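You operate a simulated robot arm through the tools that you are given. There is no shell and no other tool. Be economical: measure what you need, move in short steps, check, and stop when the job is done.

You are at the controls of a simulated two-armed robot. One attempt, no reset.

## Task
Take the lid off the purple small tin on the back of the far deck and lay it down there.

The check looks at the end state, three seconds after you hand in, the way a careful person would. Anything else that was tipped, shoved, dropped, spilled or broken makes it a failure. A push-on lid holds only when it is set on centred and level and pressed home; a screw cap is set on level and turned clockwise until tight.

## Robot
Two 7-joint arms with two-finger parallel grippers on one trunk, on a base that drives. Base frame: it is fixed to the floor where the robot stands at the start and does not move with it; the origin is under the middle of the robot, x ahead of it, y to its left, z up. Units: mm, degrees, N and s.
The left shoulder is at the start at [60, 189, 1242], the right one opposite. With the tool pointing down near the work surface each hand reaches from about 100 to 640 mm from the robot's upright axis, wherever it stands, measured 20 degrees to its own side. Payload 3.43 kg a hand.
The tool frame of a hand sits at the grasp point between the pads (the TCP): z along the fingers, y along the line on which they close. The tips reach 30 mm beyond it. Largest opening 94 mm; finger width 28, thickness 10; the body of the gripper, 50 by 96 mm, starts 55 mm behind the TCP.
Orientation is told as [roll, pitch, yaw] about the base's x, y, z axes, in that order, counted from this pose: with the fingers straight down and closing along the base's y, the tool's x points along the base's -x, its y along +y and its z along -z.

## Interface
- The arms move only by the tool send_rows. It takes "left_plan", "right_plan" or both (then of equal length, played together; a hand with none holds still); each is a list of rows, each a list of 7 numbers: the gripper command, from -1 (fully open) to 1 (shut), values between in proportion, then the shift along the tool's x, y, z in mm, then the turn, a rotation vector about the tool's x, y, z in degrees. In form: [[claw, dx, dy, dz, rx, ry, rz], ...]. A call has 1 to 8 rows; each row shifts and turns the commanded pose from where the row before left it, along the tool's axes as they then stand. Rows are played at 5 a second. More than 50 mm and 8.6 degrees between two rows, or a gripper value outside its range, and nothing of the call is played. Where a pose cannot be reached the arm comes as near as it can. A force on the tool above 40 N (or 10 N above the force at the start of the call, whichever is more), or a blocked arm, ends the call early, and 0.2 s more pass. The fingers move at their own pace (about 153 mm/s each) and stop on an object; they squeeze with about 44 N. The grip force told is the motor's: it shows also when the fingers shut on nothing. Time passes only in rows, and 0.2 s behind the last, so rows that do not move let the fingers close. The reply holds the time, the measured pose of the TCP, the force on the tool along the base axes, the opening and the grip force, in the units named above and with some noise, with the torque about the TCP (base axes, N m) and any sound that the robot's microphone picked up.
- Cameras (640 x 400 px; columns grow to the right, rows downward): "scene" is now at [15.2, -16.3, 1786.3]; the picture's right is [-0.19, -0.98, 0.00], its down [-0.78, 0.15, -0.61] and it looks along [0.60, -0.12, -0.79] (base axes); focal length 268 px, centre (320, 200). "left" rides on the left gripper at [76, -14, -103] in its tool frame; the picture's right is [0.18, 0.98, 0.00], its down [-0.75, 0.14, -0.64] and it looks along [-0.63, 0.12, 0.77] (tool axes); focal length 243 px, centre (320, 200). "right" rides on the right gripper at [76, 14, -103] in its tool frame; the picture's right is [-0.18, 0.98, 0.00], its down [-0.75, -0.14, -0.64] and it looks along [-0.63, -0.12, 0.77] (tool axes); focal length 243 px, centre (320, 200). There is no depth. A picture from a camera that has moved, and an enlarged one, comes with that camera's place and axes in the base frame and with its lens.
- grab_frame(camera): a new picture of that camera. It takes no simulated time.
- lift_body(by): slides the trunk up (or, below 0, down) by that many mm; the arms and the scene camera ride with it, the base frame stays. It gives what a move gives, with no picture.
- roll_base(legs): drives the robot by 1 to 6 legs, each [ahead, left, turn to the left] in mm, mm and degrees, along the robot's own axes; the way and the turn of a leg run together, so that a leg with both is an arc; at most 1500 mm and 180 degrees a leg. The arms and the cameras ride along, it lands a little off, and it stops where it bumps. It gives what a move gives.
- pan_tilt(pan, tilt): turns the head with the scene camera to pan (to the left, within 86 degrees either way) and tilt (down, from -29 to 69), counted from straight ahead of the robot. It gives what a move gives.
- inspect(camera, box): a new picture of the part [left, top, right, bottom] of that camera's present view, enlarged. It takes no simulated time.
- finish_job(): hands the job in; it is judged then, once.

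Work in short steps. Places have to be worked out from the pictures, the camera data and where the tool is seen: move nearer, look again, correct. Check each grasp and each placing, and mend what went wrong. You have 120 turns and 92 pictures in all, those below and enlarged ones among them. Open the grippers and draw the arms clear of the work before you hand the job in, unless the task says otherwise; then end with one line.

The tools are called after "Emit:" as name(argument=value, ...) on one line, values as JSON. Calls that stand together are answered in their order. send_rows: Moves the arms, as the interface text tells. Its arguments: {"type":"object","properties":{"left_plan":{"type":"array","items":{"type":"array","items":{"type":"number"}}},"right_plan":{"type":"array","items":{"type":"array","items":{"type":"number"}}}},"required":[]} The other tools are called the same way: lift_body (by) slides the trunk up or down; roll_base (legs) drives the base; pan_tilt (pan, tilt) turns the head that bears the scene camera; grab_frame (camera) takes a picture; inspect (camera, box) takes an enlarged picture of a part of a camera's view; finish_job () hands the job in.

At the start:

```text
t: 0.0
left_eef_pos: [349.1, 19.4, 1292.9]
left_tcp_rot: [0.1, 0.0, 0.0]
left_wrist_force: [-0.1, 0.2, 0.2]
left_wrist_torque: [-0.02, -0.03, -0.01]
left_width: 94.2
left_grip_force: 0.0
right_eef_pos: [291.2, -293.2, 1325.5]
right_tcp_rot: [0.0, 0.0, 0.0]
right_wrist_force: [-0.2, 0.8, 0.1]
right_wrist_torque: [-0.01, 0.04, 0.05]
right_width: 93.9
right_grip_force: 0.1
trunk travel left (down, up): [-914.0, 76.0]
robot x, y, heading: [-1.0, 0.8, 0.1]
head pan, tilt: [-11.0, 52.3]
```

scene: 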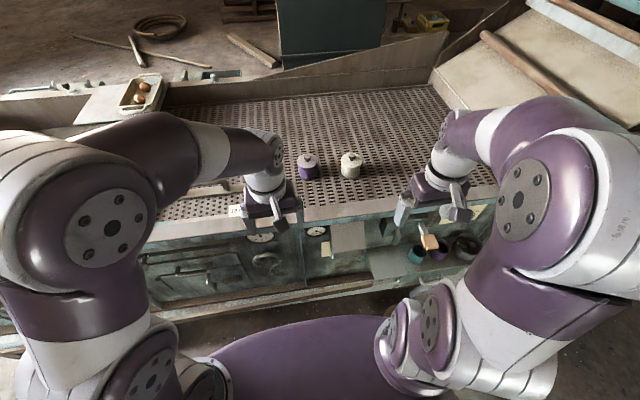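
right: 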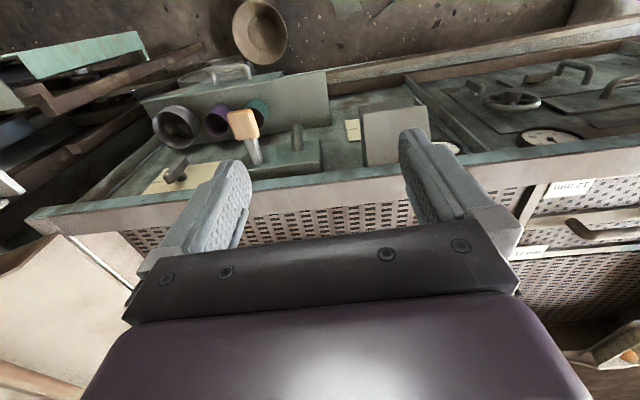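
left: 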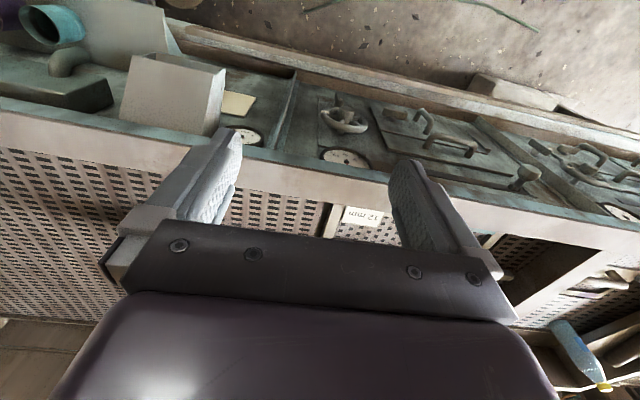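

The purple tin seems to be at scene (308,165) next to a white one on the perforated deck. I look closer.

Emit:
inspect(camera="scene", box=[240, 120, 400, 220])

Emit:
pan_tilt(pan=0, tilt=35)

Emit:
grab_frame(camera="scene")

```text
4.00 times, centred on (320, 170) of scene
camera zoom: at [15.2, -16.3, 1786.3], right [-0.19, -0.98, 0.0], down [-0.78, 0.15, -0.61], along [0.6, -0.12, -0.79], focal length 1072 px, centre (320, 320)
```

zoom: 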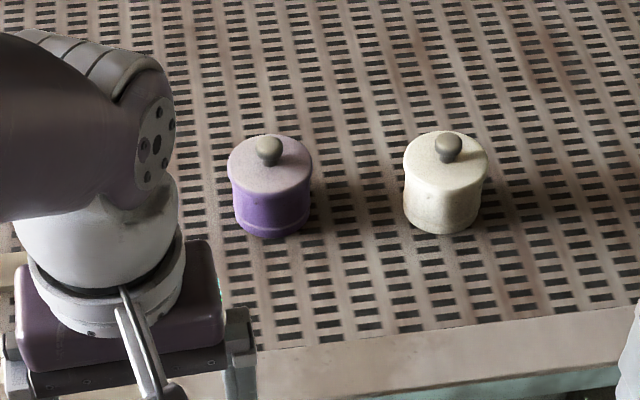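

```text
t: 0.8
left_eef_pos: [348.9, 19.5, 1292.4]
left_tcp_rot: [0.1, -0.1, 0.0]
left_wrist_force: [0.7, 0.1, 0.4]
left_wrist_torque: [0.02, -0.04, -0.02]
left_width: 93.7
left_grip_force: 0.0
right_eef_pos: [291.5, -292.7, 1325.3]
right_tcp_rot: [0.0, -0.1, 0.0]
right_wrist_force: [0.3, -0.2, -0.1]
right_wrist_torque: [0.0, 0.0, 0.01]
right_width: 94.0
right_grip_force: 0.1
trunk travel left (down, up): [-914.0, 76.0]
robot x, y, heading: [1.3, 1.3, 0.1]
head pan, tilt: [0.0, 35.0]
```

```text
87 pictures are left
camera scene: at [29.7, -2.1, 1811.0], right [0.0, -1.0, 0.0], down [-0.57, 0.0, -0.82], along [0.82, 0.0, -0.57], focal length 268 px, centre (320, 200)
```

scene: 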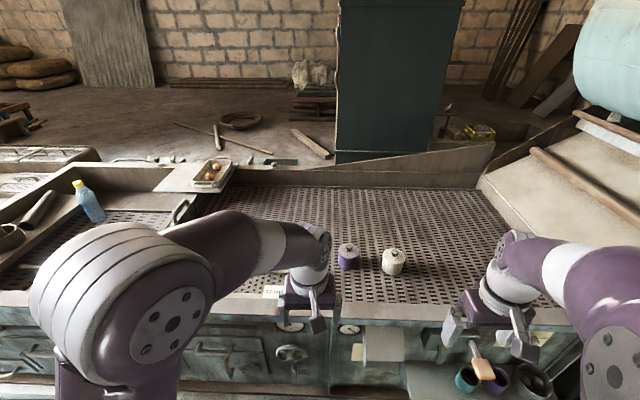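

Only one purple tin here so far; before moving I look around for other decks and tins.

Emit:
pan_tilt(pan=60, tilt=35)

Emit:
grab_frame(camera="scene")

Emit:
pan_tilt(pan=-60, tilt=35)

Emit:
grab_frame(camera="scene")

Emit:
pan_tilt(pan=0, tilt=60)

Emit:
grab_frame(camera="scene")

```text
t: 2.1
left_eef_pos: [349.2, 20.6, 1292.7]
left_tcp_rot: [0.0, -0.1, 0.1]
left_wrist_force: [-0.1, -0.5, 0.5]
left_wrist_torque: [0.01, 0.0, 0.0]
left_width: 94.1
left_grip_force: 0.1
right_eef_pos: [291.8, -291.7, 1325.1]
right_tcp_rot: [-0.1, 0.0, 0.0]
right_wrist_force: [-0.8, -0.5, -0.3]
right_wrist_torque: [-0.03, -0.02, 0.0]
right_width: 94.0
right_grip_force: 0.0
trunk travel left (down, up): [-914.0, 76.0]
robot x, y, heading: [3.7, 0.8, 0.0]
head pan, tilt: [60.0, 35.0]
```

```text
86 pictures are left
camera scene: at [-14.2, 74.1, 1811.1], right [0.87, -0.5, 0.0], down [-0.29, -0.5, -0.82], along [0.41, 0.71, -0.57], focal length 268 px, centre (320, 200)
```

scene: 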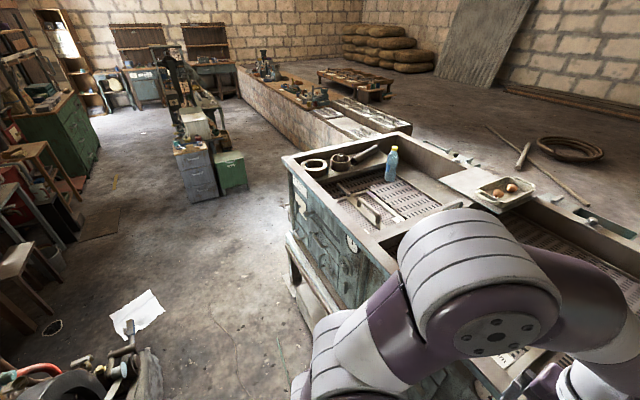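

```text
t: 4.1
left_eef_pos: [348.0, 19.6, 1291.9]
left_tcp_rot: [0.0, -0.1, 0.0]
left_wrist_force: [-0.5, -0.1, -0.2]
left_wrist_torque: [-0.03, -0.05, 0.0]
left_width: 93.9
left_grip_force: 0.1
right_eef_pos: [291.0, -292.2, 1326.3]
right_tcp_rot: [0.0, 0.1, -0.1]
right_wrist_force: [0.5, 0.2, -0.5]
right_wrist_torque: [0.01, 0.01, 0.01]
right_width: 93.9
right_grip_force: 0.1
trunk travel left (down, up): [-914.0, 76.0]
robot x, y, heading: [-1.8, 2.0, -0.0]
head pan, tilt: [-60.0, 35.0]
```

```text
85 pictures are left
camera scene: at [-14.2, -78.3, 1811.1], right [-0.87, -0.5, 0.0], down [-0.29, 0.5, -0.82], along [0.41, -0.71, -0.57], focal length 268 px, centre (320, 200)
```

scene: 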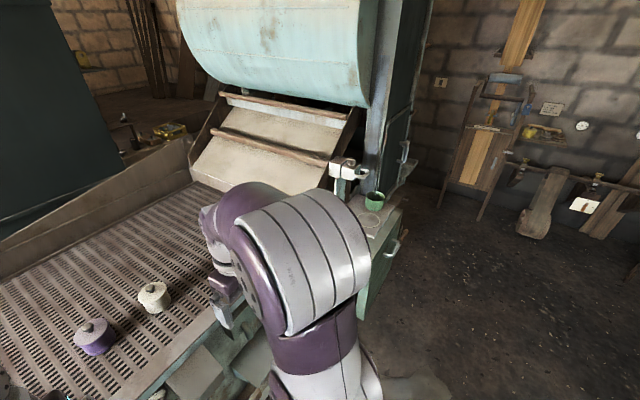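

```text
t: 5.4
left_eef_pos: [349.0, 19.4, 1292.9]
left_tcp_rot: [-0.1, -0.1, 0.0]
left_wrist_force: [-0.7, -0.6, -0.5]
left_wrist_torque: [-0.04, 0.0, 0.0]
left_width: 94.0
left_grip_force: 0.1
right_eef_pos: [290.6, -291.6, 1325.6]
right_tcp_rot: [0.0, 0.0, 0.0]
right_wrist_force: [-0.1, 0.3, 0.0]
right_wrist_torque: [0.01, -0.02, 0.03]
right_width: 94.2
right_grip_force: 0.0
trunk travel left (down, up): [-914.0, 76.0]
robot x, y, heading: [-1.3, -2.5, 0.2]
head pan, tilt: [0.0, 60.0]
```

```text
84 pictures are left
camera scene: at [8.4, -2.1, 1776.8], right [0.0, -1.0, 0.0], down [-0.87, 0.0, -0.5], along [0.5, 0.0, -0.87], focal length 268 px, centre (320, 200)
```

scene: 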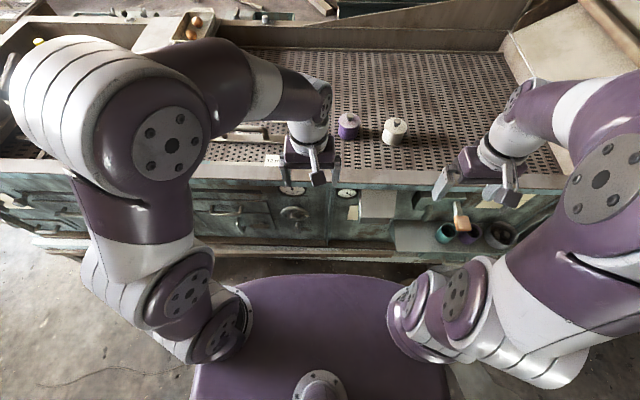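

Knob triangulates to about (800,-110,1048), beyond reach from here, so I must drive closer. I check clearance at the front of the base.

Emit:
pan_tilt(pan=0, tilt=69)

Emit:
inspect(camera="scene", box=[160, 60, 480, 260])

Emit:
grab_frame(camera="right")

```text
t: 6.1
left_eef_pos: [349.3, 19.4, 1293.0]
left_tcp_rot: [0.0, -0.1, 0.0]
left_wrist_force: [0.1, -0.1, -1.4]
left_wrist_torque: [-0.03, -0.01, 0.01]
left_width: 94.0
left_grip_force: 0.1
right_eef_pos: [290.5, -292.4, 1326.0]
right_tcp_rot: [-0.1, 0.0, 0.0]
right_wrist_force: [0.4, 0.4, 0.6]
right_wrist_torque: [0.02, -0.01, -0.01]
right_width: 94.1
right_grip_force: 0.0
trunk travel left (down, up): [-914.0, 76.0]
robot x, y, heading: [-0.5, -0.1, 0.1]
head pan, tilt: [0.0, 68.8]
```

```text
2.00 times, centred on (320, 160) of scene
camera zoom: at [-2.4, -2.1, 1767.4], right [0.0, -1.0, 0.0], down [-0.93, 0.0, -0.36], along [0.36, 0.0, -0.93], focal length 536 px, centre (320, 280)
```

zoom: 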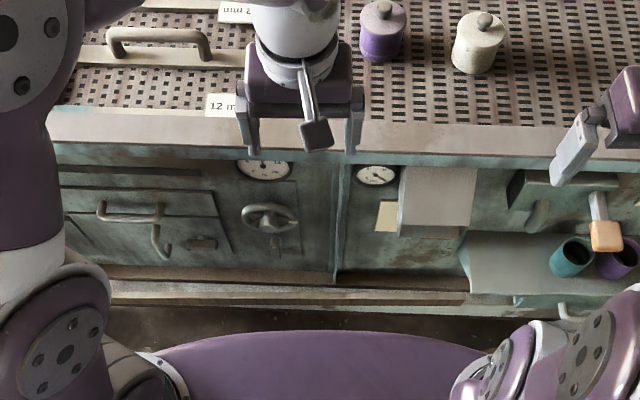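

```text
82 pictures are left
camera right: at [214.8, -278.3, 1428.6], right [0.18, 0.98, 0.0], down [0.75, -0.14, 0.64], along [0.63, -0.12, -0.77], focal length 243 px, centre (320, 200)
```

right: 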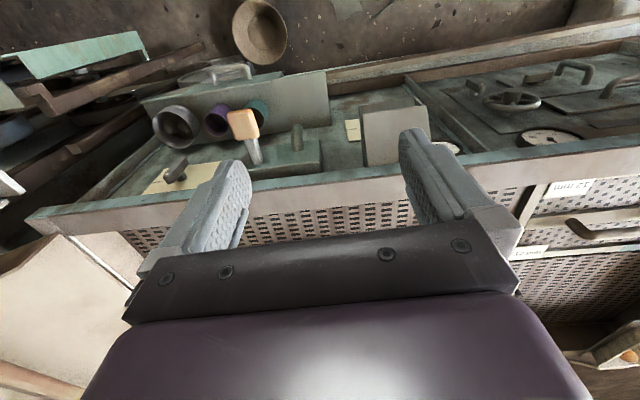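

The deck front stands nearly vertical at x≈560 and the base front is perhaps 350–400, so I advance by 80 mm first and check clearance.

Emit:
roll_base(legs=[[80, 80, 0]])

Emit:
inspect(camera="scene", box=[160, 60, 480, 260])

```text
t: 7.3
left_eef_pos: [426.1, 98.3, 1293.1]
left_tcp_rot: [0.1, -0.2, 0.0]
left_wrist_force: [-0.5, -0.3, -0.7]
left_wrist_torque: [0.02, 0.01, -0.01]
left_width: 93.9
left_grip_force: 0.1
right_eef_pos: [367.8, -215.0, 1325.6]
right_tcp_rot: [0.2, 0.0, 0.0]
right_wrist_force: [0.5, 0.1, -0.8]
right_wrist_torque: [0.03, 0.0, 0.02]
right_width: 94.2
right_grip_force: 0.1
trunk travel left (down, up): [-914.0, 76.0]
robot x, y, heading: [77.0, 74.5, -0.2]
head pan, tilt: [0.0, 68.8]
```

```text
2.00 times, centred on (320, 160) of scene
camera zoom: at [75.1, 76.0, 1767.4], right [0.0, -1.0, 0.0], down [-0.93, 0.0, -0.36], along [0.36, 0.0, -0.93], focal length 536 px, centre (320, 280)
```

zoom: 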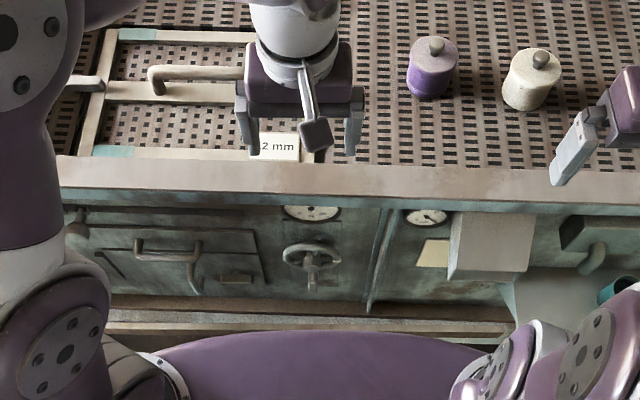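

Gap to the sill looks tiny, so I stay here and use a forward-tilted right hand. Tilt the right tool by 34° first, then approach to a hover short of the tin.

Emit:
send_rows(right_plan=[[-1, 0, 0, 0, 0, -8.5, 0], [-1, 0, 0, 0, 0, -8.5, 0], [-1, 0, 0, 0, 0, -8.5, 0], [-1, 0, 0, 0, 0, -8.5, 0]])

Emit:
send_rows(right_plan=[[-1, -24.3, 13.1, 38.2, 0, 0, 0], [-1, -24.3, 13.1, 38.2, 0, 0, 0], [-1, -24.3, 13.1, 38.2, 0, 0, 0], [-1, -24.3, 13.1, 38.2, 0, 0, 0], [-1, -24.3, 13.1, 38.2, 0, 0, 0], [-1, -24.3, 13.1, 38.2, 0, 0, 0]])

Emit:
grab_frame(camera="right")

Emit:
grab_frame(camera="scene")

```text
t: 8.3
left_eef_pos: [427.9, 98.0, 1294.4]
left_tcp_rot: [0.1, -0.1, -0.1]
left_wrist_force: [-0.5, 0.8, -0.2]
left_wrist_torque: [0.0, 0.01, -0.02]
left_width: 93.8
left_grip_force: 0.1
right_eef_pos: [379.8, -222.0, 1326.0]
right_tcp_rot: [-0.1, -34.0, -0.2]
right_wrist_force: [0.0, 0.1, -0.1]
right_wrist_torque: [0.03, 0.01, 0.01]
right_width: 94.2
right_grip_force: 0.1
right hand out of reach, approached as far as the arm can: row 4
trunk travel left (down, up): [-914.0, 76.0]
robot x, y, heading: [83.5, 82.2, -0.1]
head pan, tilt: [0.0, 68.8]
```

```text
t: 9.7
left_eef_pos: [431.0, 99.8, 1293.1]
left_tcp_rot: [0.1, 0.0, -0.1]
left_wrist_force: [0.2, -0.3, 0.2]
left_wrist_torque: [0.0, 0.01, -0.02]
left_width: 94.1
left_grip_force: 0.0
right_eef_pos: [630.8, -143.9, 1217.9]
right_tcp_rot: [0.0, -33.9, -0.2]
right_wrist_force: [0.5, 0.3, 0.0]
right_wrist_torque: [0.0, 0.08, -0.02]
right_width: 94.2
right_grip_force: 0.1
trunk travel left (down, up): [-914.0, 76.0]
robot x, y, heading: [79.9, 81.8, -0.3]
head pan, tilt: [0.0, 68.8]
```

```text
80 pictures are left
camera right: at [510.6, -128.7, 1260.4], right [0.15, 0.98, 0.1], down [0.27, -0.14, 0.95], along [0.95, -0.12, -0.28], focal length 243 px, centre (320, 200)
```

right: 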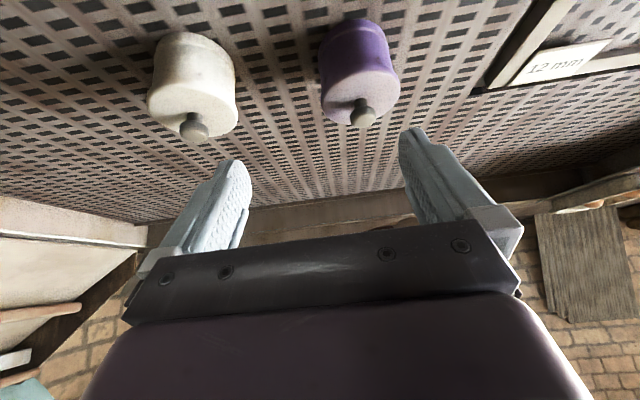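

```text
79 pictures are left
camera scene: at [80.1, 78.3, 1767.4], right [0.0, -1.0, 0.0], down [-0.93, 0.0, -0.36], along [0.36, 0.0, -0.93], focal length 268 px, centre (320, 200)
```

scene: 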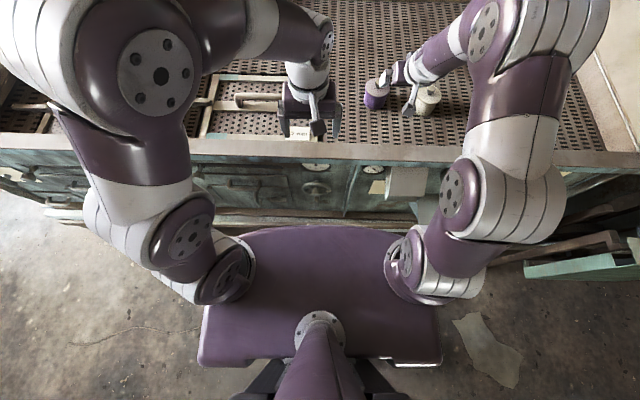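

Combining views, the knob is about (745,-106,1096). I go closer and line up laterally, then re-measure.

Emit:
send_rows(right_plan=[[-1, -5, 19, 20, 0, 0, 0], [-1, -5, 19, 20, 0, 0, 0], [-1, -5, 0, 20, 0, 0, 0], [-1, 0, 0, 0, 0, 0, 0]])

Emit:
grab_frame(camera="right")

Emit:
inspect(camera="scene", box=[320, 40, 480, 140])

```text
t: 10.7
left_eef_pos: [426.8, 99.0, 1293.9]
left_tcp_rot: [0.1, -0.1, -0.1]
left_wrist_force: [-0.7, 0.7, -0.2]
left_wrist_torque: [0.0, 0.03, 0.0]
left_width: 94.1
left_grip_force: 0.1
right_eef_pos: [674.2, -106.6, 1177.3]
right_tcp_rot: [0.1, -34.1, -0.2]
right_wrist_force: [-0.5, 0.2, 0.6]
right_wrist_torque: [-0.03, -0.01, 0.01]
right_width: 93.8
right_grip_force: 0.1
trunk travel left (down, up): [-914.0, 76.0]
robot x, y, heading: [80.0, 81.4, 0.1]
head pan, tilt: [0.0, 68.8]
```

```text
78 pictures are left
camera right: at [553.9, -91.6, 1218.7], right [0.15, 0.98, 0.1], down [0.26, -0.14, 0.95], along [0.95, -0.12, -0.28], focal length 243 px, centre (320, 200)
```

right: 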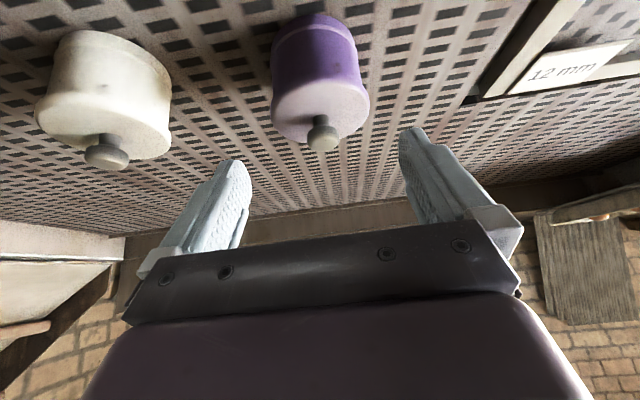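

```text
4.00 times, centred on (400, 90) of scene
camera zoom: at [75.7, 77.9, 1767.4], right [0.0, -1.0, 0.0], down [-0.93, 0.0, -0.36], along [0.36, 0.0, -0.93], focal length 1072 px, centre (0, 640)
```

zoom: 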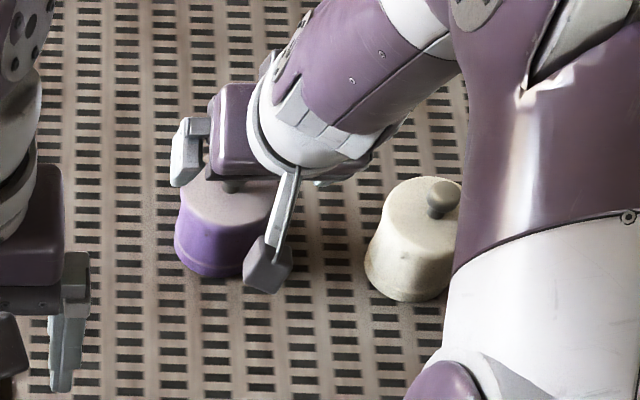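

Refined triangulation: knob at about (720,-106,1119). I descend along the tool axis most of the way and look again.

Emit:
send_rows(right_plan=[[-1, -3, 0, 12, 0, 0, 0], [-1, -3, 0, 12, 0, 0, 0], [-1, 0, 0, 10, 0, 0, 0], [-1, 0, 0, 0, 0, 0, 0]])

Emit:
grab_frame(camera="right")

Emit:
inspect(camera="scene", box=[340, 50, 420, 100])

```text
t: 11.7
left_eef_pos: [428.4, 99.4, 1292.7]
left_tcp_rot: [0.0, -0.1, 0.0]
left_wrist_force: [-0.3, 0.2, -0.4]
left_wrist_torque: [-0.04, 0.02, 0.0]
left_width: 94.1
left_grip_force: 0.1
right_eef_pos: [693.9, -105.6, 1156.0]
right_tcp_rot: [0.1, -34.1, -0.1]
right_wrist_force: [1.4, 1.1, 0.2]
right_wrist_torque: [0.02, 0.03, 0.03]
right_width: 94.2
right_grip_force: 0.0
right hand out of reach, approached as far as the arm can: row 3
trunk travel left (down, up): [-914.0, 76.0]
robot x, y, heading: [77.2, 79.7, -0.1]
head pan, tilt: [0.0, 68.8]
```

```text
76 pictures are left
camera right: at [573.2, -91.9, 1198.0], right [0.15, 0.98, 0.1], down [0.26, -0.14, 0.95], along [0.95, -0.12, -0.28], focal length 243 px, centre (320, 200)
```

right: 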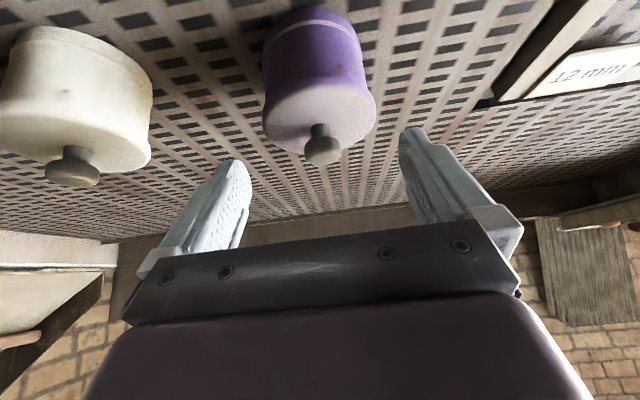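

```text
8.00 times, centred on (380, 75) of scene
camera zoom: at [77.0, 77.8, 1767.4], right [0.0, -1.0, 0.0], down [-0.93, 0.0, -0.36], along [0.36, 0.0, -0.93], focal length 2144 px, centre (-160, 1200)
```

zoom: 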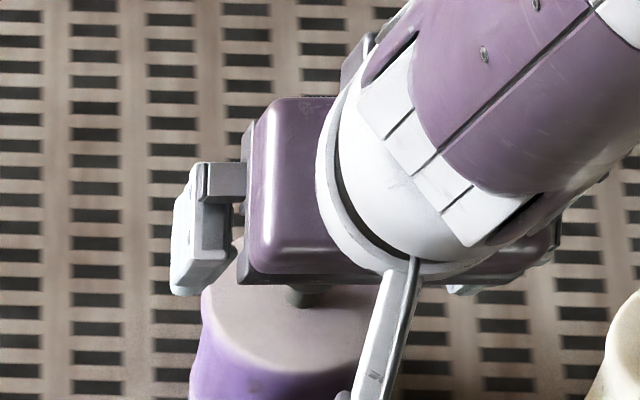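

Reach limit met just short of the grasp pose; knob still at (720,-105,1120). I'll nudge the base ahead 20 mm (fingers stay above the lid and clear of the knob).

Emit:
roll_base(legs=[[20, 0, 0]])

Emit:
grab_frame(camera="right")

Emit:
grab_frame(camera="scene")

```text
t: 12.5
left_eef_pos: [442.3, 98.6, 1294.5]
left_tcp_rot: [-0.1, -0.4, 0.0]
left_wrist_force: [-0.6, -0.7, 0.3]
left_wrist_torque: [0.0, -0.02, -0.01]
left_width: 94.1
left_grip_force: 0.0
right_eef_pos: [708.2, -105.8, 1159.6]
right_tcp_rot: [0.1, -34.4, 0.0]
right_wrist_force: [-0.4, -0.1, 0.6]
right_wrist_torque: [0.0, 0.01, -0.01]
right_width: 94.0
right_grip_force: 0.0
trunk travel left (down, up): [-914.0, 76.0]
robot x, y, heading: [97.5, 80.3, -0.3]
head pan, tilt: [0.0, 68.8]
```

```text
74 pictures are left
camera right: at [588.0, -91.9, 1200.7], right [0.15, 0.98, 0.1], down [0.26, -0.14, 0.96], along [0.95, -0.12, -0.28], focal length 243 px, centre (320, 200)
```

right: 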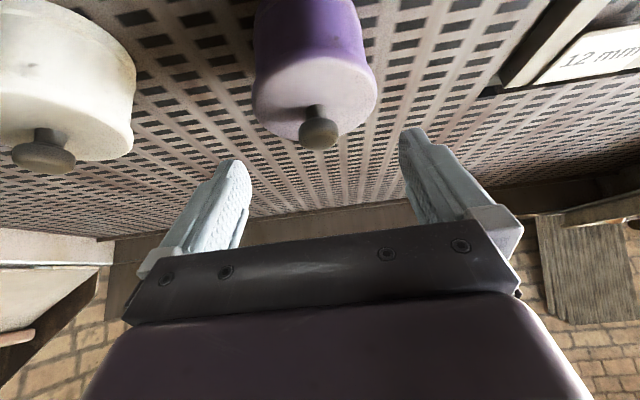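

```text
73 pictures are left
camera scene: at [89.0, 78.0, 1767.4], right [0.0, -1.0, 0.0], down [-0.93, 0.0, -0.37], along [0.37, 0.0, -0.93], focal length 268 px, centre (320, 200)
```

scene: 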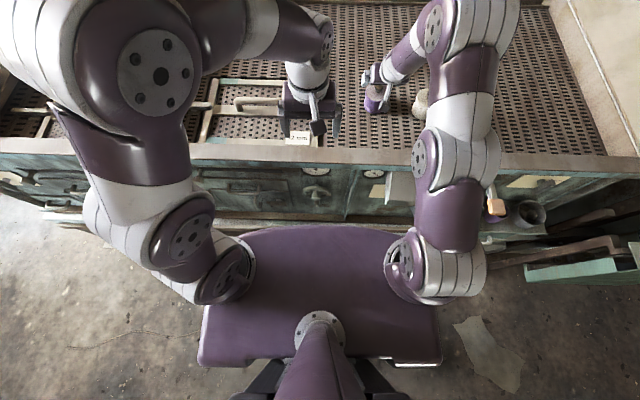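

The slight pitch change suggests the base just touched the sill, so I back off a few mm and check the readings.

Emit:
roll_base(legs=[[-6, 0, 0]])

Emit:
lift_body(by=-8)

```text
t: 13.2
left_eef_pos: [444.2, 99.4, 1293.7]
left_tcp_rot: [0.0, -0.1, -0.1]
left_wrist_force: [0.1, -0.3, -0.5]
left_wrist_torque: [-0.01, 0.01, -0.06]
left_width: 94.0
left_grip_force: 0.1
right_eef_pos: [709.6, -106.8, 1154.9]
right_tcp_rot: [0.2, -34.1, -0.1]
right_wrist_force: [-0.1, 0.7, 0.4]
right_wrist_torque: [0.01, 0.04, 0.04]
right_width: 94.1
right_grip_force: 0.0
trunk travel left (down, up): [-914.0, 76.0]
robot x, y, heading: [90.4, 78.8, -0.2]
head pan, tilt: [0.0, 68.8]
```

```text
t: 13.8
left_eef_pos: [443.0, 99.5, 1284.3]
left_tcp_rot: [0.0, -0.1, -0.2]
left_wrist_force: [0.6, 0.0, -0.1]
left_wrist_torque: [0.01, 0.03, 0.0]
left_width: 94.1
left_grip_force: 0.0
right_eef_pos: [708.9, -105.4, 1148.2]
right_tcp_rot: [0.1, -34.1, -0.1]
right_wrist_force: [0.5, 0.9, -0.2]
right_wrist_torque: [0.01, -0.02, 0.02]
right_width: 94.0
right_grip_force: 0.0
trunk travel left (down, up): [-906.0, 84.0]
robot x, y, heading: [91.5, 80.2, 0.0]
head pan, tilt: [0.0, 68.8]
```

Level again. TCP (709,-105,1148); I lower another 9 mm with the trunk and look.

Emit:
lift_body(by=-9)

Emit:
grab_frame(camera="right")

```text
t: 14.4
left_eef_pos: [442.6, 98.0, 1274.4]
left_tcp_rot: [0.0, 0.0, -0.1]
left_wrist_force: [-1.4, -0.6, 0.0]
left_wrist_torque: [0.0, 0.03, -0.04]
left_width: 94.1
left_grip_force: 0.0
right_eef_pos: [708.9, -105.9, 1139.3]
right_tcp_rot: [0.0, -34.1, -0.1]
right_wrist_force: [-0.8, -0.1, 0.6]
right_wrist_torque: [0.0, -0.04, 0.0]
right_width: 94.1
right_grip_force: 0.0
trunk travel left (down, up): [-897.0, 93.0]
robot x, y, heading: [92.7, 81.1, -0.2]
head pan, tilt: [0.0, 68.8]
```

```text
72 pictures are left
camera right: at [587.4, -91.9, 1181.0], right [0.15, 0.98, 0.1], down [0.26, -0.14, 0.95], along [0.95, -0.12, -0.28], focal length 243 px, centre (320, 200)
```

right: 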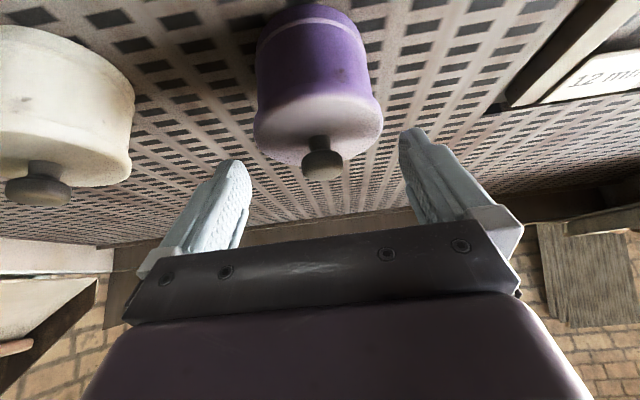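

Knob sits between the fingertips, centred. I close on it.

Emit:
send_rows(right_plan=[[1, 0, 0, 0, 0, 0, 0], [1, 0, 0, 0, 0, 0, 0], [1, 0, 0, 0, 0, 0, 0]])

Emit:
grab_frame(camera="right")

```text
t: 15.2
left_eef_pos: [441.8, 98.0, 1275.5]
left_tcp_rot: [0.0, -0.1, -0.2]
left_wrist_force: [-0.3, 0.9, -0.1]
left_wrist_torque: [-0.01, -0.01, 0.01]
left_width: 94.2
left_grip_force: 0.0
right_eef_pos: [707.5, -106.4, 1137.7]
right_tcp_rot: [0.1, -34.1, 0.0]
right_wrist_force: [-0.1, 0.2, 0.7]
right_wrist_torque: [-0.01, 0.04, 0.04]
right_width: 22.8
right_grip_force: 43.4
trunk travel left (down, up): [-897.0, 93.0]
robot x, y, heading: [89.9, 81.7, -0.2]
head pan, tilt: [0.0, 68.8]
```

```text
71 pictures are left
camera right: at [587.0, -91.8, 1181.2], right [0.15, 0.98, 0.1], down [0.26, -0.14, 0.95], along [0.95, -0.12, -0.28], focal length 243 px, centre (320, 200)
```

right: 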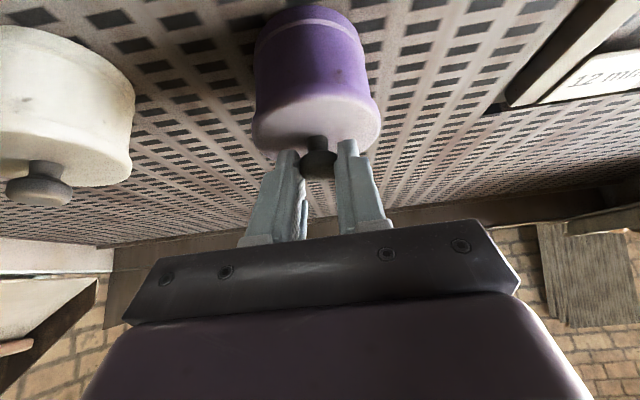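

Knob is gripped (22.8 mm). I pull straight up slowly and watch the force.

Emit:
send_rows(right_plan=[[1, -1.1, 0, -1.7, 0, 0, 0], [1, -1.1, 0, -1.7, 0, 0, 0], [1, -1.1, 0, -1.7, 0, 0, 0]])

Emit:
grab_frame(camera="right")

```text
t: 16.0
left_eef_pos: [443.8, 98.4, 1276.0]
left_tcp_rot: [0.0, -0.2, -0.1]
left_wrist_force: [-0.1, -0.1, -0.5]
left_wrist_torque: [-0.01, 0.0, -0.04]
left_width: 93.9
left_grip_force: 0.1
right_eef_pos: [705.4, -105.9, 1142.5]
right_tcp_rot: [0.2, -34.2, -0.1]
right_wrist_force: [-0.3, -0.2, -1.0]
right_wrist_torque: [0.02, 0.0, -0.02]
right_width: 22.7
right_grip_force: 43.9
trunk travel left (down, up): [-897.0, 93.0]
robot x, y, heading: [94.1, 79.7, -0.2]
head pan, tilt: [0.0, 68.8]
```

```text
70 pictures are left
camera right: at [584.9, -92.0, 1185.6], right [0.15, 0.98, 0.1], down [0.26, -0.14, 0.95], along [0.95, -0.12, -0.28], focal length 243 px, centre (320, 200)
```

right: 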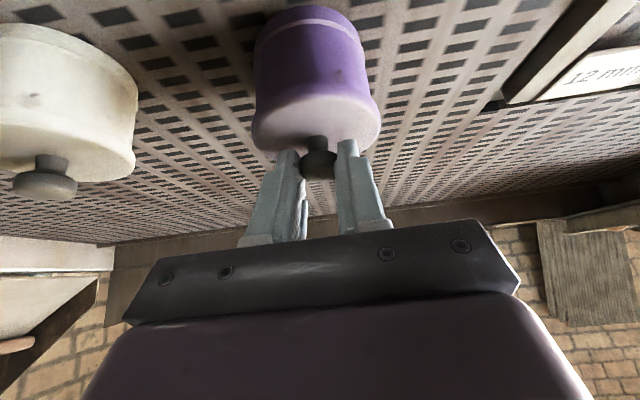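

Only ~1 N load; I need to see whether lid alone or the whole tin rose.

Emit:
inspect(camera="right", box=[220, 0, 420, 200])

Emit:
inspect(camera="scene", box=[340, 60, 420, 130])

```text
2.00 times, centred on (320, 100) of right
camera zoom: at [584.9, -92.0, 1185.6], right [0.15, 0.98, 0.1], down [0.26, -0.14, 0.95], along [0.95, -0.12, -0.28], focal length 485 px, centre (320, 400)
```

zoom: 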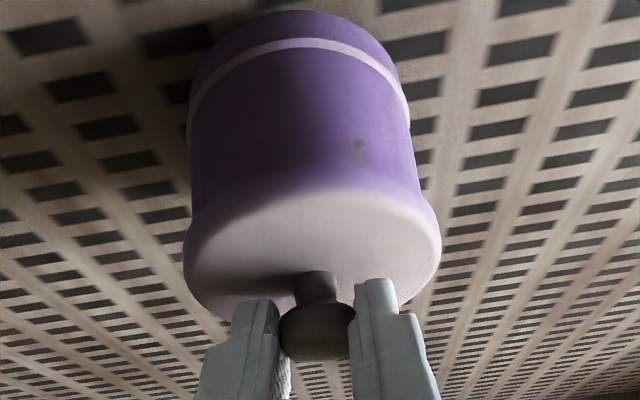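

```text
5.71 times, centred on (380, 95) of scene
camera zoom: at [91.2, 77.9, 1750.4], right [0.0, -1.0, 0.0], down [-0.93, 0.0, -0.36], along [0.36, 0.0, -0.93], focal length 1532 px, centre (-23, 800)
```

zoom: 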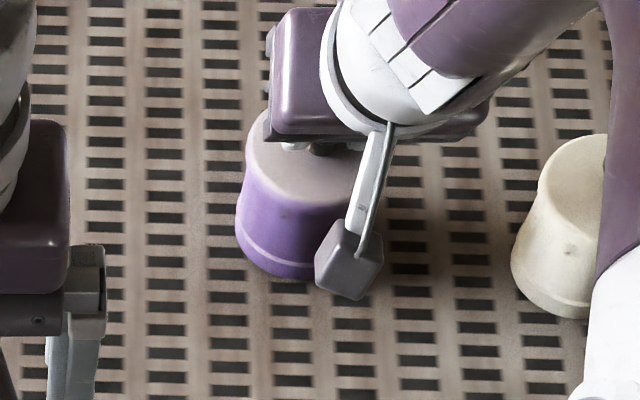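

The whole tin seems to have come up with the lid. I raise another 12 mm to confirm.

Emit:
send_rows(right_plan=[[1, -2.2, 0, -3.3, 0, 0, 0], [1, -2.2, 0, -3.3, 0, 0, 0], [1, -2.2, 0, -3.3, 0, 0, 0], [1, 0, 0, 0, 0, 0, 0]])

Emit:
inspect(camera="right", box=[220, 0, 420, 200])

Emit:
inspect(camera="scene", box=[340, 60, 420, 130])

```text
t: 17.0
left_eef_pos: [442.7, 99.5, 1275.8]
left_tcp_rot: [0.0, -0.1, -0.1]
left_wrist_force: [-0.4, 0.5, -1.5]
left_wrist_torque: [0.0, 0.0, 0.01]
left_width: 93.8
left_grip_force: 0.0
right_eef_pos: [699.6, -107.0, 1150.4]
right_tcp_rot: [0.2, -34.1, -0.1]
right_wrist_force: [-0.3, 0.7, 0.0]
right_wrist_torque: [0.01, 0.01, 0.0]
right_width: 22.5
right_grip_force: 43.5
right hand out of reach, approached as far as the arm can: row 1, 3
trunk travel left (down, up): [-897.0, 93.0]
robot x, y, heading: [94.0, 80.0, 0.1]
head pan, tilt: [0.0, 68.8]
```

```text
2.00 times, centred on (320, 100) of right
camera zoom: at [578.6, -92.2, 1192.9], right [0.15, 0.98, 0.1], down [0.26, -0.14, 0.95], along [0.95, -0.12, -0.28], focal length 485 px, centre (320, 400)
```

zoom: 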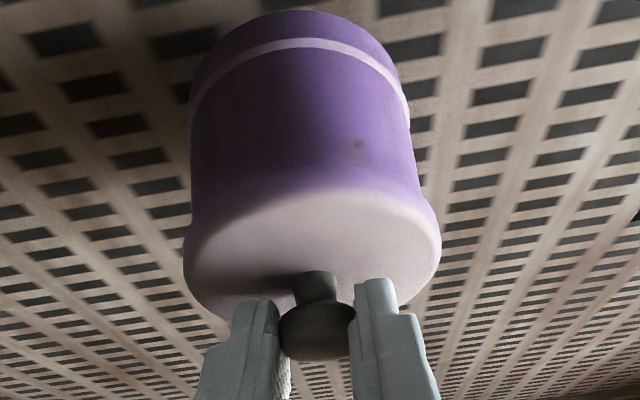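

```text
5.71 times, centred on (380, 95) of scene
camera zoom: at [91.0, 77.9, 1750.4], right [0.0, -1.0, 0.0], down [-0.93, 0.0, -0.36], along [0.36, 0.0, -0.93], focal length 1532 px, centre (-23, 800)
```

zoom: 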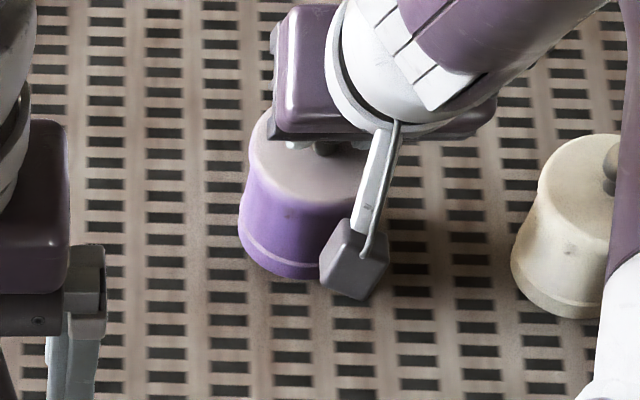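

Confirmed: the tin hangs with the lid, so I need the left hand on the body. I carry it up and back to about (640,-106,1260), still over the deck.

Emit:
send_rows(right_plan=[[1, -2, 0, -15, 0, 0, 0], [1, -2, 0, -15, 0, 0, 0], [1, -2, 0, -19, 0, 0, 0], [1, -2, 0, -19, 0, 0, 0], [1, -2, 0, -19, 0, 0, 0], [1, -2, 0, -19, 0, 0, 0], [1, -2, 0, -19, 0, 0, 0], [1, 0, 0, 0, 0, 0, 0]])

Emit:
grab_frame(camera="scene")

Emit:
grab_frame(camera="left")

Emit:
inspect(camera="right", box=[220, 0, 420, 200])

```text
t: 18.8
left_eef_pos: [443.0, 99.0, 1275.1]
left_tcp_rot: [0.0, -0.2, 0.0]
left_wrist_force: [-0.5, 0.7, 0.1]
left_wrist_torque: [0.01, -0.01, 0.0]
left_width: 94.3
left_grip_force: 0.1
right_eef_pos: [640.5, -105.6, 1242.1]
right_tcp_rot: [0.1, -34.1, 0.0]
right_wrist_force: [0.0, -0.3, -0.5]
right_wrist_torque: [0.01, -0.01, -0.06]
right_width: 22.4
right_grip_force: 44.0
right hand out of reach, approached as far as the arm can: row 2, 3, 4
trunk travel left (down, up): [-897.0, 93.0]
robot x, y, heading: [93.4, 79.8, -0.4]
head pan, tilt: [0.0, 68.8]
```

```text
65 pictures are left
camera scene: at [91.2, 77.9, 1750.4], right [0.0, -1.0, 0.0], down [-0.93, 0.0, -0.36], along [0.36, 0.0, -0.93], focal length 268 px, centre (320, 200)
```

scene: 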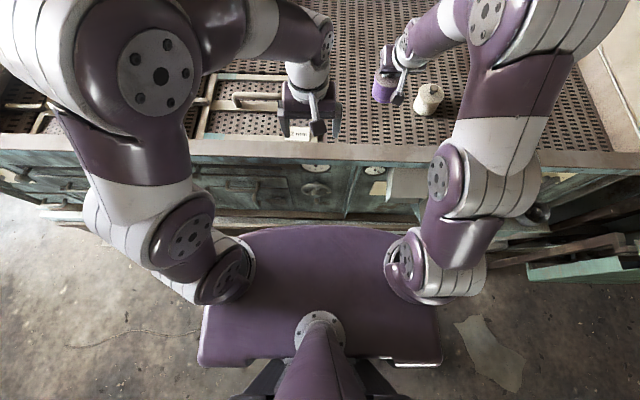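

```text
64 pictures are left
camera left: at [366.5, 85.2, 1379.1], right [-0.18, 0.98, 0.0], down [0.75, 0.14, 0.64], along [0.63, 0.12, -0.77], focal length 243 px, centre (320, 200)
```

left: 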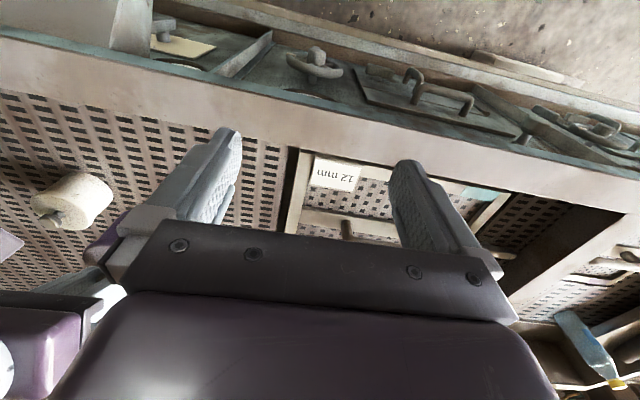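

```text
2.00 times, centred on (320, 100) of right
camera zoom: at [520.7, -91.2, 1285.0], right [0.15, 0.98, 0.1], down [0.26, -0.14, 0.95], along [0.95, -0.12, -0.28], focal length 485 px, centre (320, 400)
```

zoom: 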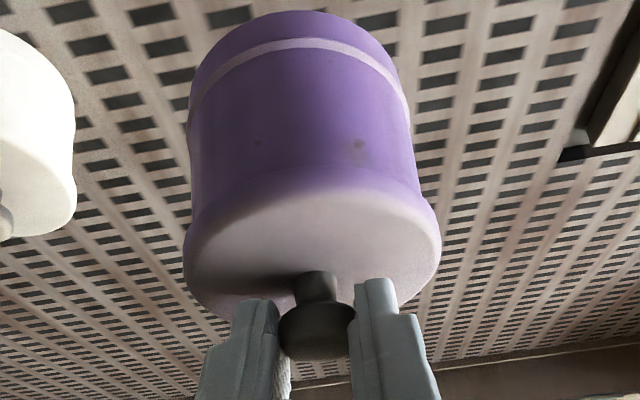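

Tin is steady and level in the right hand: axis ≈(653,-105), body z≈1146–1197. I turn the left tool: yaw 25° toward the right, then pitch up toward horizontal.

Emit:
send_rows(left_plan=[[-1, 0, 0, 0, 0, 0, 8.5], [-1, 0, 0, 0, 0, 0, 8.5], [-1, 0, 0, 0, 0, 0, 8.0], [-1, 0, 0, 0, 0, -8.5, 0], [-1, 0, 0, 0, 0, -8.5, 0], [-1, 0, 0, 0, 0, -8.5, 0], [-1, 0, 0, 0, 0, -8.5, 0], [-1, 0, 0, 0, 0, -8.5, 0]])

Emit:
send_rows(left_plan=[[-1, 0, 0, 0, 0, -8.5, 0], [-1, 0, 0, 0, 0, -8.5, 0], [-1, 0, 0, 0, 0, -8.5, 0], [-1, 0, 0, 0, 0, -8.5, 0]])

Emit:
grab_frame(camera="scene")

Emit:
grab_frame(camera="left")

```text
t: 20.6
left_eef_pos: [443.8, 104.8, 1275.3]
left_tcp_rot: [2.0, -37.4, -25.2]
left_wrist_force: [0.8, 0.3, 0.0]
left_wrist_torque: [0.02, 0.02, 0.02]
left_width: 93.8
left_grip_force: 0.0
left hand out of reach, approached as far as the arm can: row 8
right_eef_pos: [641.8, -106.1, 1243.4]
right_tcp_rot: [0.1, -34.1, -0.1]
right_wrist_force: [0.3, 0.6, -0.3]
right_wrist_torque: [-0.01, -0.03, 0.03]
right_width: 22.6
right_grip_force: 44.1
trunk travel left (down, up): [-897.0, 93.0]
robot x, y, heading: [92.5, 80.6, -0.2]
head pan, tilt: [0.0, 68.8]
```

```text
t: 21.6
left_eef_pos: [446.8, 111.9, 1272.9]
left_tcp_rot: [8.4, -66.6, -30.3]
left_wrist_force: [0.0, -0.8, -0.8]
left_wrist_torque: [0.02, -0.02, -0.04]
left_width: 93.9
left_grip_force: 0.1
left hand out of reach, approached as far as the arm can: row 1
right_eef_pos: [640.8, -105.0, 1241.4]
right_tcp_rot: [0.1, -34.1, -0.1]
right_wrist_force: [-0.6, -0.1, -1.2]
right_wrist_torque: [-0.01, 0.01, -0.01]
right_width: 22.5
right_grip_force: 43.2
trunk travel left (down, up): [-897.0, 93.0]
robot x, y, heading: [94.2, 82.1, -0.1]
head pan, tilt: [0.0, 68.8]
```

```text
62 pictures are left
camera scene: at [91.2, 77.8, 1750.4], right [0.0, -1.0, 0.0], down [-0.93, 0.0, -0.36], along [0.36, 0.0, -0.93], focal length 268 px, centre (320, 200)
```

scene: 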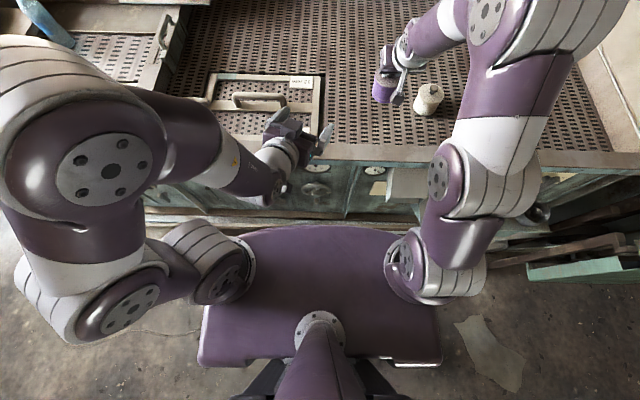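

```text
61 pictures are left
camera left: at [327.9, 149.4, 1244.3], right [0.31, 0.94, -0.11], down [-0.24, 0.19, 0.95], along [0.92, -0.27, 0.28], focal length 243 px, centre (320, 200)
```

left: 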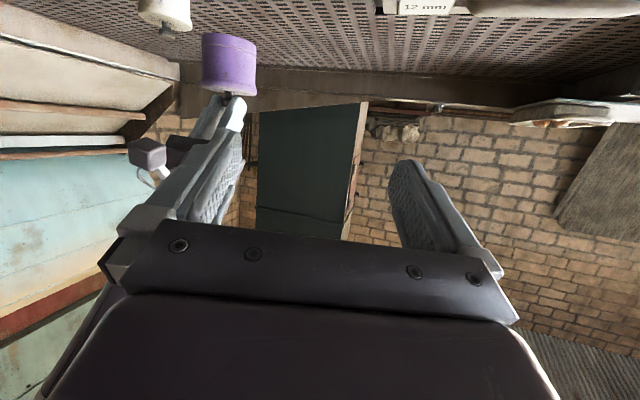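

Left tool now points 23° below horizontal, yawed −21°. I yaw another 20° and pitch a bit flatter so the left wrist clears the right hand's camera.

Emit:
send_rows(left_plan=[[-1, 0, 0, 0, 6.1, -0.4, 2.6], [-1, 0, 0, 0, 6.1, -0.4, 2.6], [-1, 0, 0, 0, 6.1, -0.4, 2.6], [-1, 0, 0, 0, 0, -8, 0], [-1, 0, 0, 0, 0, 0, 0]])

Emit:
grab_frame(camera="left")

```text
t: 22.8
left_eef_pos: [373.0, 37.5, 1274.7]
left_tcp_rot: [8.9, -66.6, -50.1]
left_wrist_force: [0.2, 0.6, 0.0]
left_wrist_torque: [-0.01, 0.01, -0.02]
left_width: 93.9
left_grip_force: 0.1
left hand out of reach, approached as far as the arm can: row 1, 2, 3, 4
right_eef_pos: [642.2, -105.6, 1242.1]
right_tcp_rot: [0.1, -34.1, -0.1]
right_wrist_force: [0.4, 0.5, -0.3]
right_wrist_torque: [-0.04, -0.01, 0.01]
right_width: 22.4
right_grip_force: 44.4
trunk travel left (down, up): [-897.0, 93.0]
robot x, y, heading: [92.6, 78.5, -0.1]
head pan, tilt: [0.0, 68.8]
```

```text
60 pictures are left
camera left: at [273.2, 112.3, 1245.0], right [0.61, 0.78, -0.11], down [-0.16, 0.26, 0.95], along [0.78, -0.56, 0.29], focal length 243 px, centre (320, 200)
```

left: 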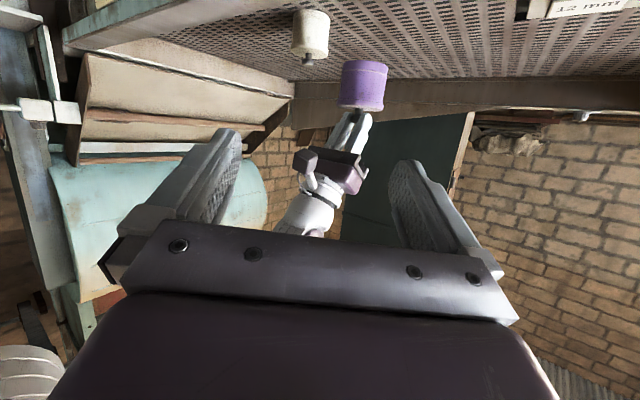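

Yaw is now good (tool along (0.70,-0.60,-0.39)). I approach toward a pre-grasp point about 150 mm short of the tin and re-measure.

Emit:
send_rows(left_plan=[[-1, -2.7, 12.7, 35.5, 0, 0, 0], [-1, -2.7, 12.7, 35.5, 0, 0, 0], [-1, -2.7, 12.7, 35.5, 0, 0, 0], [-1, -2.7, 12.7, 35.5, 0, 0, 0], [-1, 0, 0, 0, 0, 0, 0]])

Emit:
grab_frame(camera="left")

Emit:
grab_frame(camera="scene")

```text
t: 24.0
left_eef_pos: [445.0, -57.0, 1227.5]
left_tcp_rot: [8.9, -66.6, -49.8]
left_wrist_force: [-0.1, 0.0, 0.2]
left_wrist_torque: [0.0, 0.01, 0.0]
left_width: 93.7
left_grip_force: 0.1
left hand out of reach, approached as far as the arm can: row 1, 2, 3, 4
right_eef_pos: [641.9, -105.5, 1242.8]
right_tcp_rot: [0.0, -34.2, -0.1]
right_wrist_force: [-0.7, 0.0, -0.3]
right_wrist_torque: [0.01, 0.02, 0.0]
right_width: 22.6
right_grip_force: 44.1
trunk travel left (down, up): [-897.0, 93.0]
robot x, y, heading: [89.9, 80.3, 0.0]
head pan, tilt: [0.0, 68.8]
```

```text
59 pictures are left
camera left: at [343.5, 16.7, 1197.7], right [0.6, 0.79, -0.11], down [-0.17, 0.26, 0.95], along [0.78, -0.56, 0.29], focal length 243 px, centre (320, 200)
```

left: 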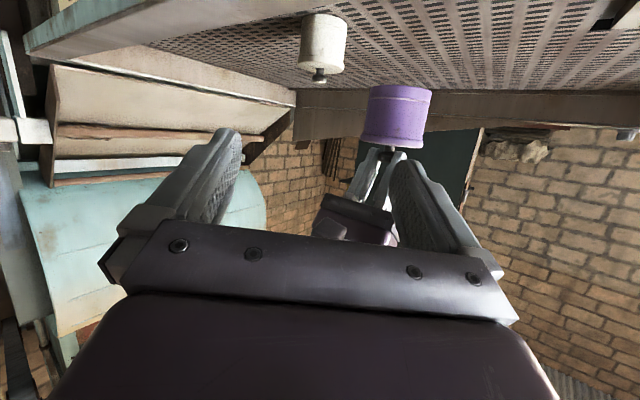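

```text
58 pictures are left
camera scene: at [90.5, 78.5, 1750.4], right [0.0, -1.0, 0.0], down [-0.93, 0.0, -0.36], along [0.36, 0.0, -0.93], focal length 268 px, centre (320, 200)
```

scene: 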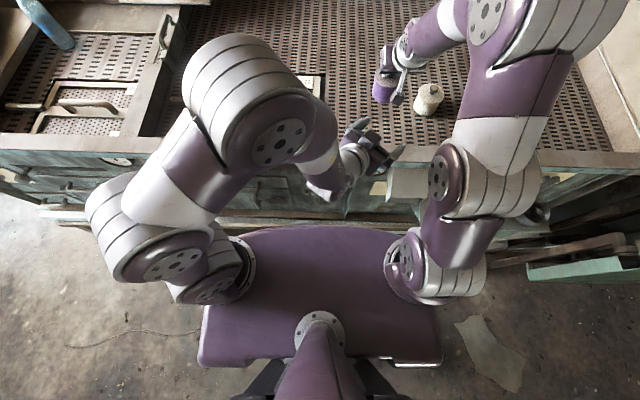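

The left arm is stuck in an awkward folded posture here. Better plan: back the left hand off and un-yaw it, then bring the tin to the robot's midline (y≈80) with the right hand yawed, so the hands meet symmetrically.

Emit:
send_rows(left_plan=[[-1, 11.4, 29.8, -28.1, 0, 0, 0], [-1, 11.4, 29.8, -28.1, 0, 0, 0], [-1, 11.4, 29.8, -28.1, 0, 0, 0], [-1, 11.4, 29.8, -28.1, 0, 0, 0], [-1, 11.4, 29.8, -28.1, 0, 0, 0], [-1, 0, 0, 0, -7.6, 0.5, -3.2], [-1, 0, 0, 0, -7.6, 0.5, -3.2], [-1, 0, 0, 0, -7.6, 0.5, -3.2]])

```text
t: 25.8
left_eef_pos: [386.2, 52.0, 1283.4]
left_tcp_rot: [8.4, -65.6, -27.9]
left_wrist_force: [0.2, 0.2, -0.5]
left_wrist_torque: [0.05, 0.02, -0.03]
left_width: 93.8
left_grip_force: 0.2
left hand out of reach, approached as far as the arm can: row 1, 2, 3, 4, 5, 7, 8
right_eef_pos: [641.8, -104.2, 1242.1]
right_tcp_rot: [0.0, -34.1, 0.0]
right_wrist_force: [-1.2, 0.2, -0.1]
right_wrist_torque: [0.03, -0.02, -0.02]
right_width: 22.6
right_grip_force: 43.8
trunk travel left (down, up): [-897.0, 93.0]
robot x, y, heading: [93.1, 82.2, -0.1]
head pan, tilt: [0.0, 68.8]
```

Now test moving the left hand out and to its own side.

Emit:
send_rows(left_plan=[[-1, 1, 38, 11, 0, 0, 0], [-1, 1, 38, 11, 0, 0, 0], [-1, 1, 38, 11, 0, 0, 0], [-1, 1, 38, 11, 0, 0, 0], [-1, 0, 0, 0, 0, 0, 0]])

Emit:
grab_frame(camera="scene")

```text
t: 27.0
left_eef_pos: [446.0, 136.5, 1272.1]
left_tcp_rot: [8.6, -65.6, -27.9]
left_wrist_force: [0.8, -0.7, -1.1]
left_wrist_torque: [-0.02, -0.03, 0.03]
left_width: 93.9
left_grip_force: 0.0
left hand out of reach, approached as far as the arm can: row 3, 4
right_eef_pos: [641.6, -105.5, 1242.1]
right_tcp_rot: [0.0, -34.1, -0.1]
right_wrist_force: [0.2, -0.2, -0.7]
right_wrist_torque: [0.0, 0.0, -0.02]
right_width: 22.6
right_grip_force: 44.0
trunk travel left (down, up): [-897.0, 93.0]
robot x, y, heading: [93.2, 79.7, -0.3]
head pan, tilt: [0.0, 68.8]
```

```text
57 pictures are left
camera scene: at [91.1, 78.4, 1750.4], right [0.0, -1.0, 0.0], down [-0.93, 0.0, -0.36], along [0.36, 0.0, -0.93], focal length 268 px, centre (320, 200)
```

scene: 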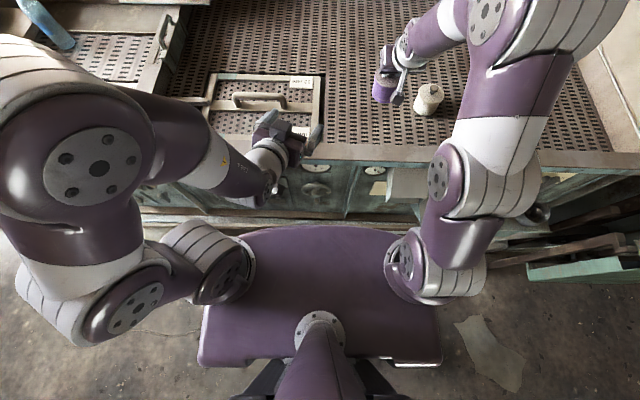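

Test extending straight ahead with this orientation.

Emit:
send_rows(left_plan=[[-1, -6.8, 6.8, 29.5, 0, 0, 0], [-1, -6.8, 6.8, 29.5, 0, 0, 0], [-1, -6.8, 6.8, 29.5, 0, 0, 0], [-1, -6.8, 6.8, 29.5, 0, 0, 0], [-1, 0, 0, 0, 0, 0, 0]])

```text
t: 28.2
left_eef_pos: [537.1, 78.8, 1252.2]
left_tcp_rot: [8.5, -65.7, -28.1]
left_wrist_force: [0.5, -1.0, -0.5]
left_wrist_torque: [-0.03, 0.0, 0.0]
left_width: 94.2
left_grip_force: 0.1
left hand out of reach, approached as far as the arm can: row 1, 2, 3, 4
right_eef_pos: [640.5, -104.0, 1242.5]
right_tcp_rot: [-0.1, -34.1, 0.0]
right_wrist_force: [0.6, 0.1, -0.4]
right_wrist_torque: [0.01, 0.01, 0.01]
right_width: 22.9
right_grip_force: 44.0
trunk travel left (down, up): [-897.0, 93.0]
robot x, y, heading: [94.3, 81.1, 0.1]
head pan, tilt: [0.0, 68.8]
```

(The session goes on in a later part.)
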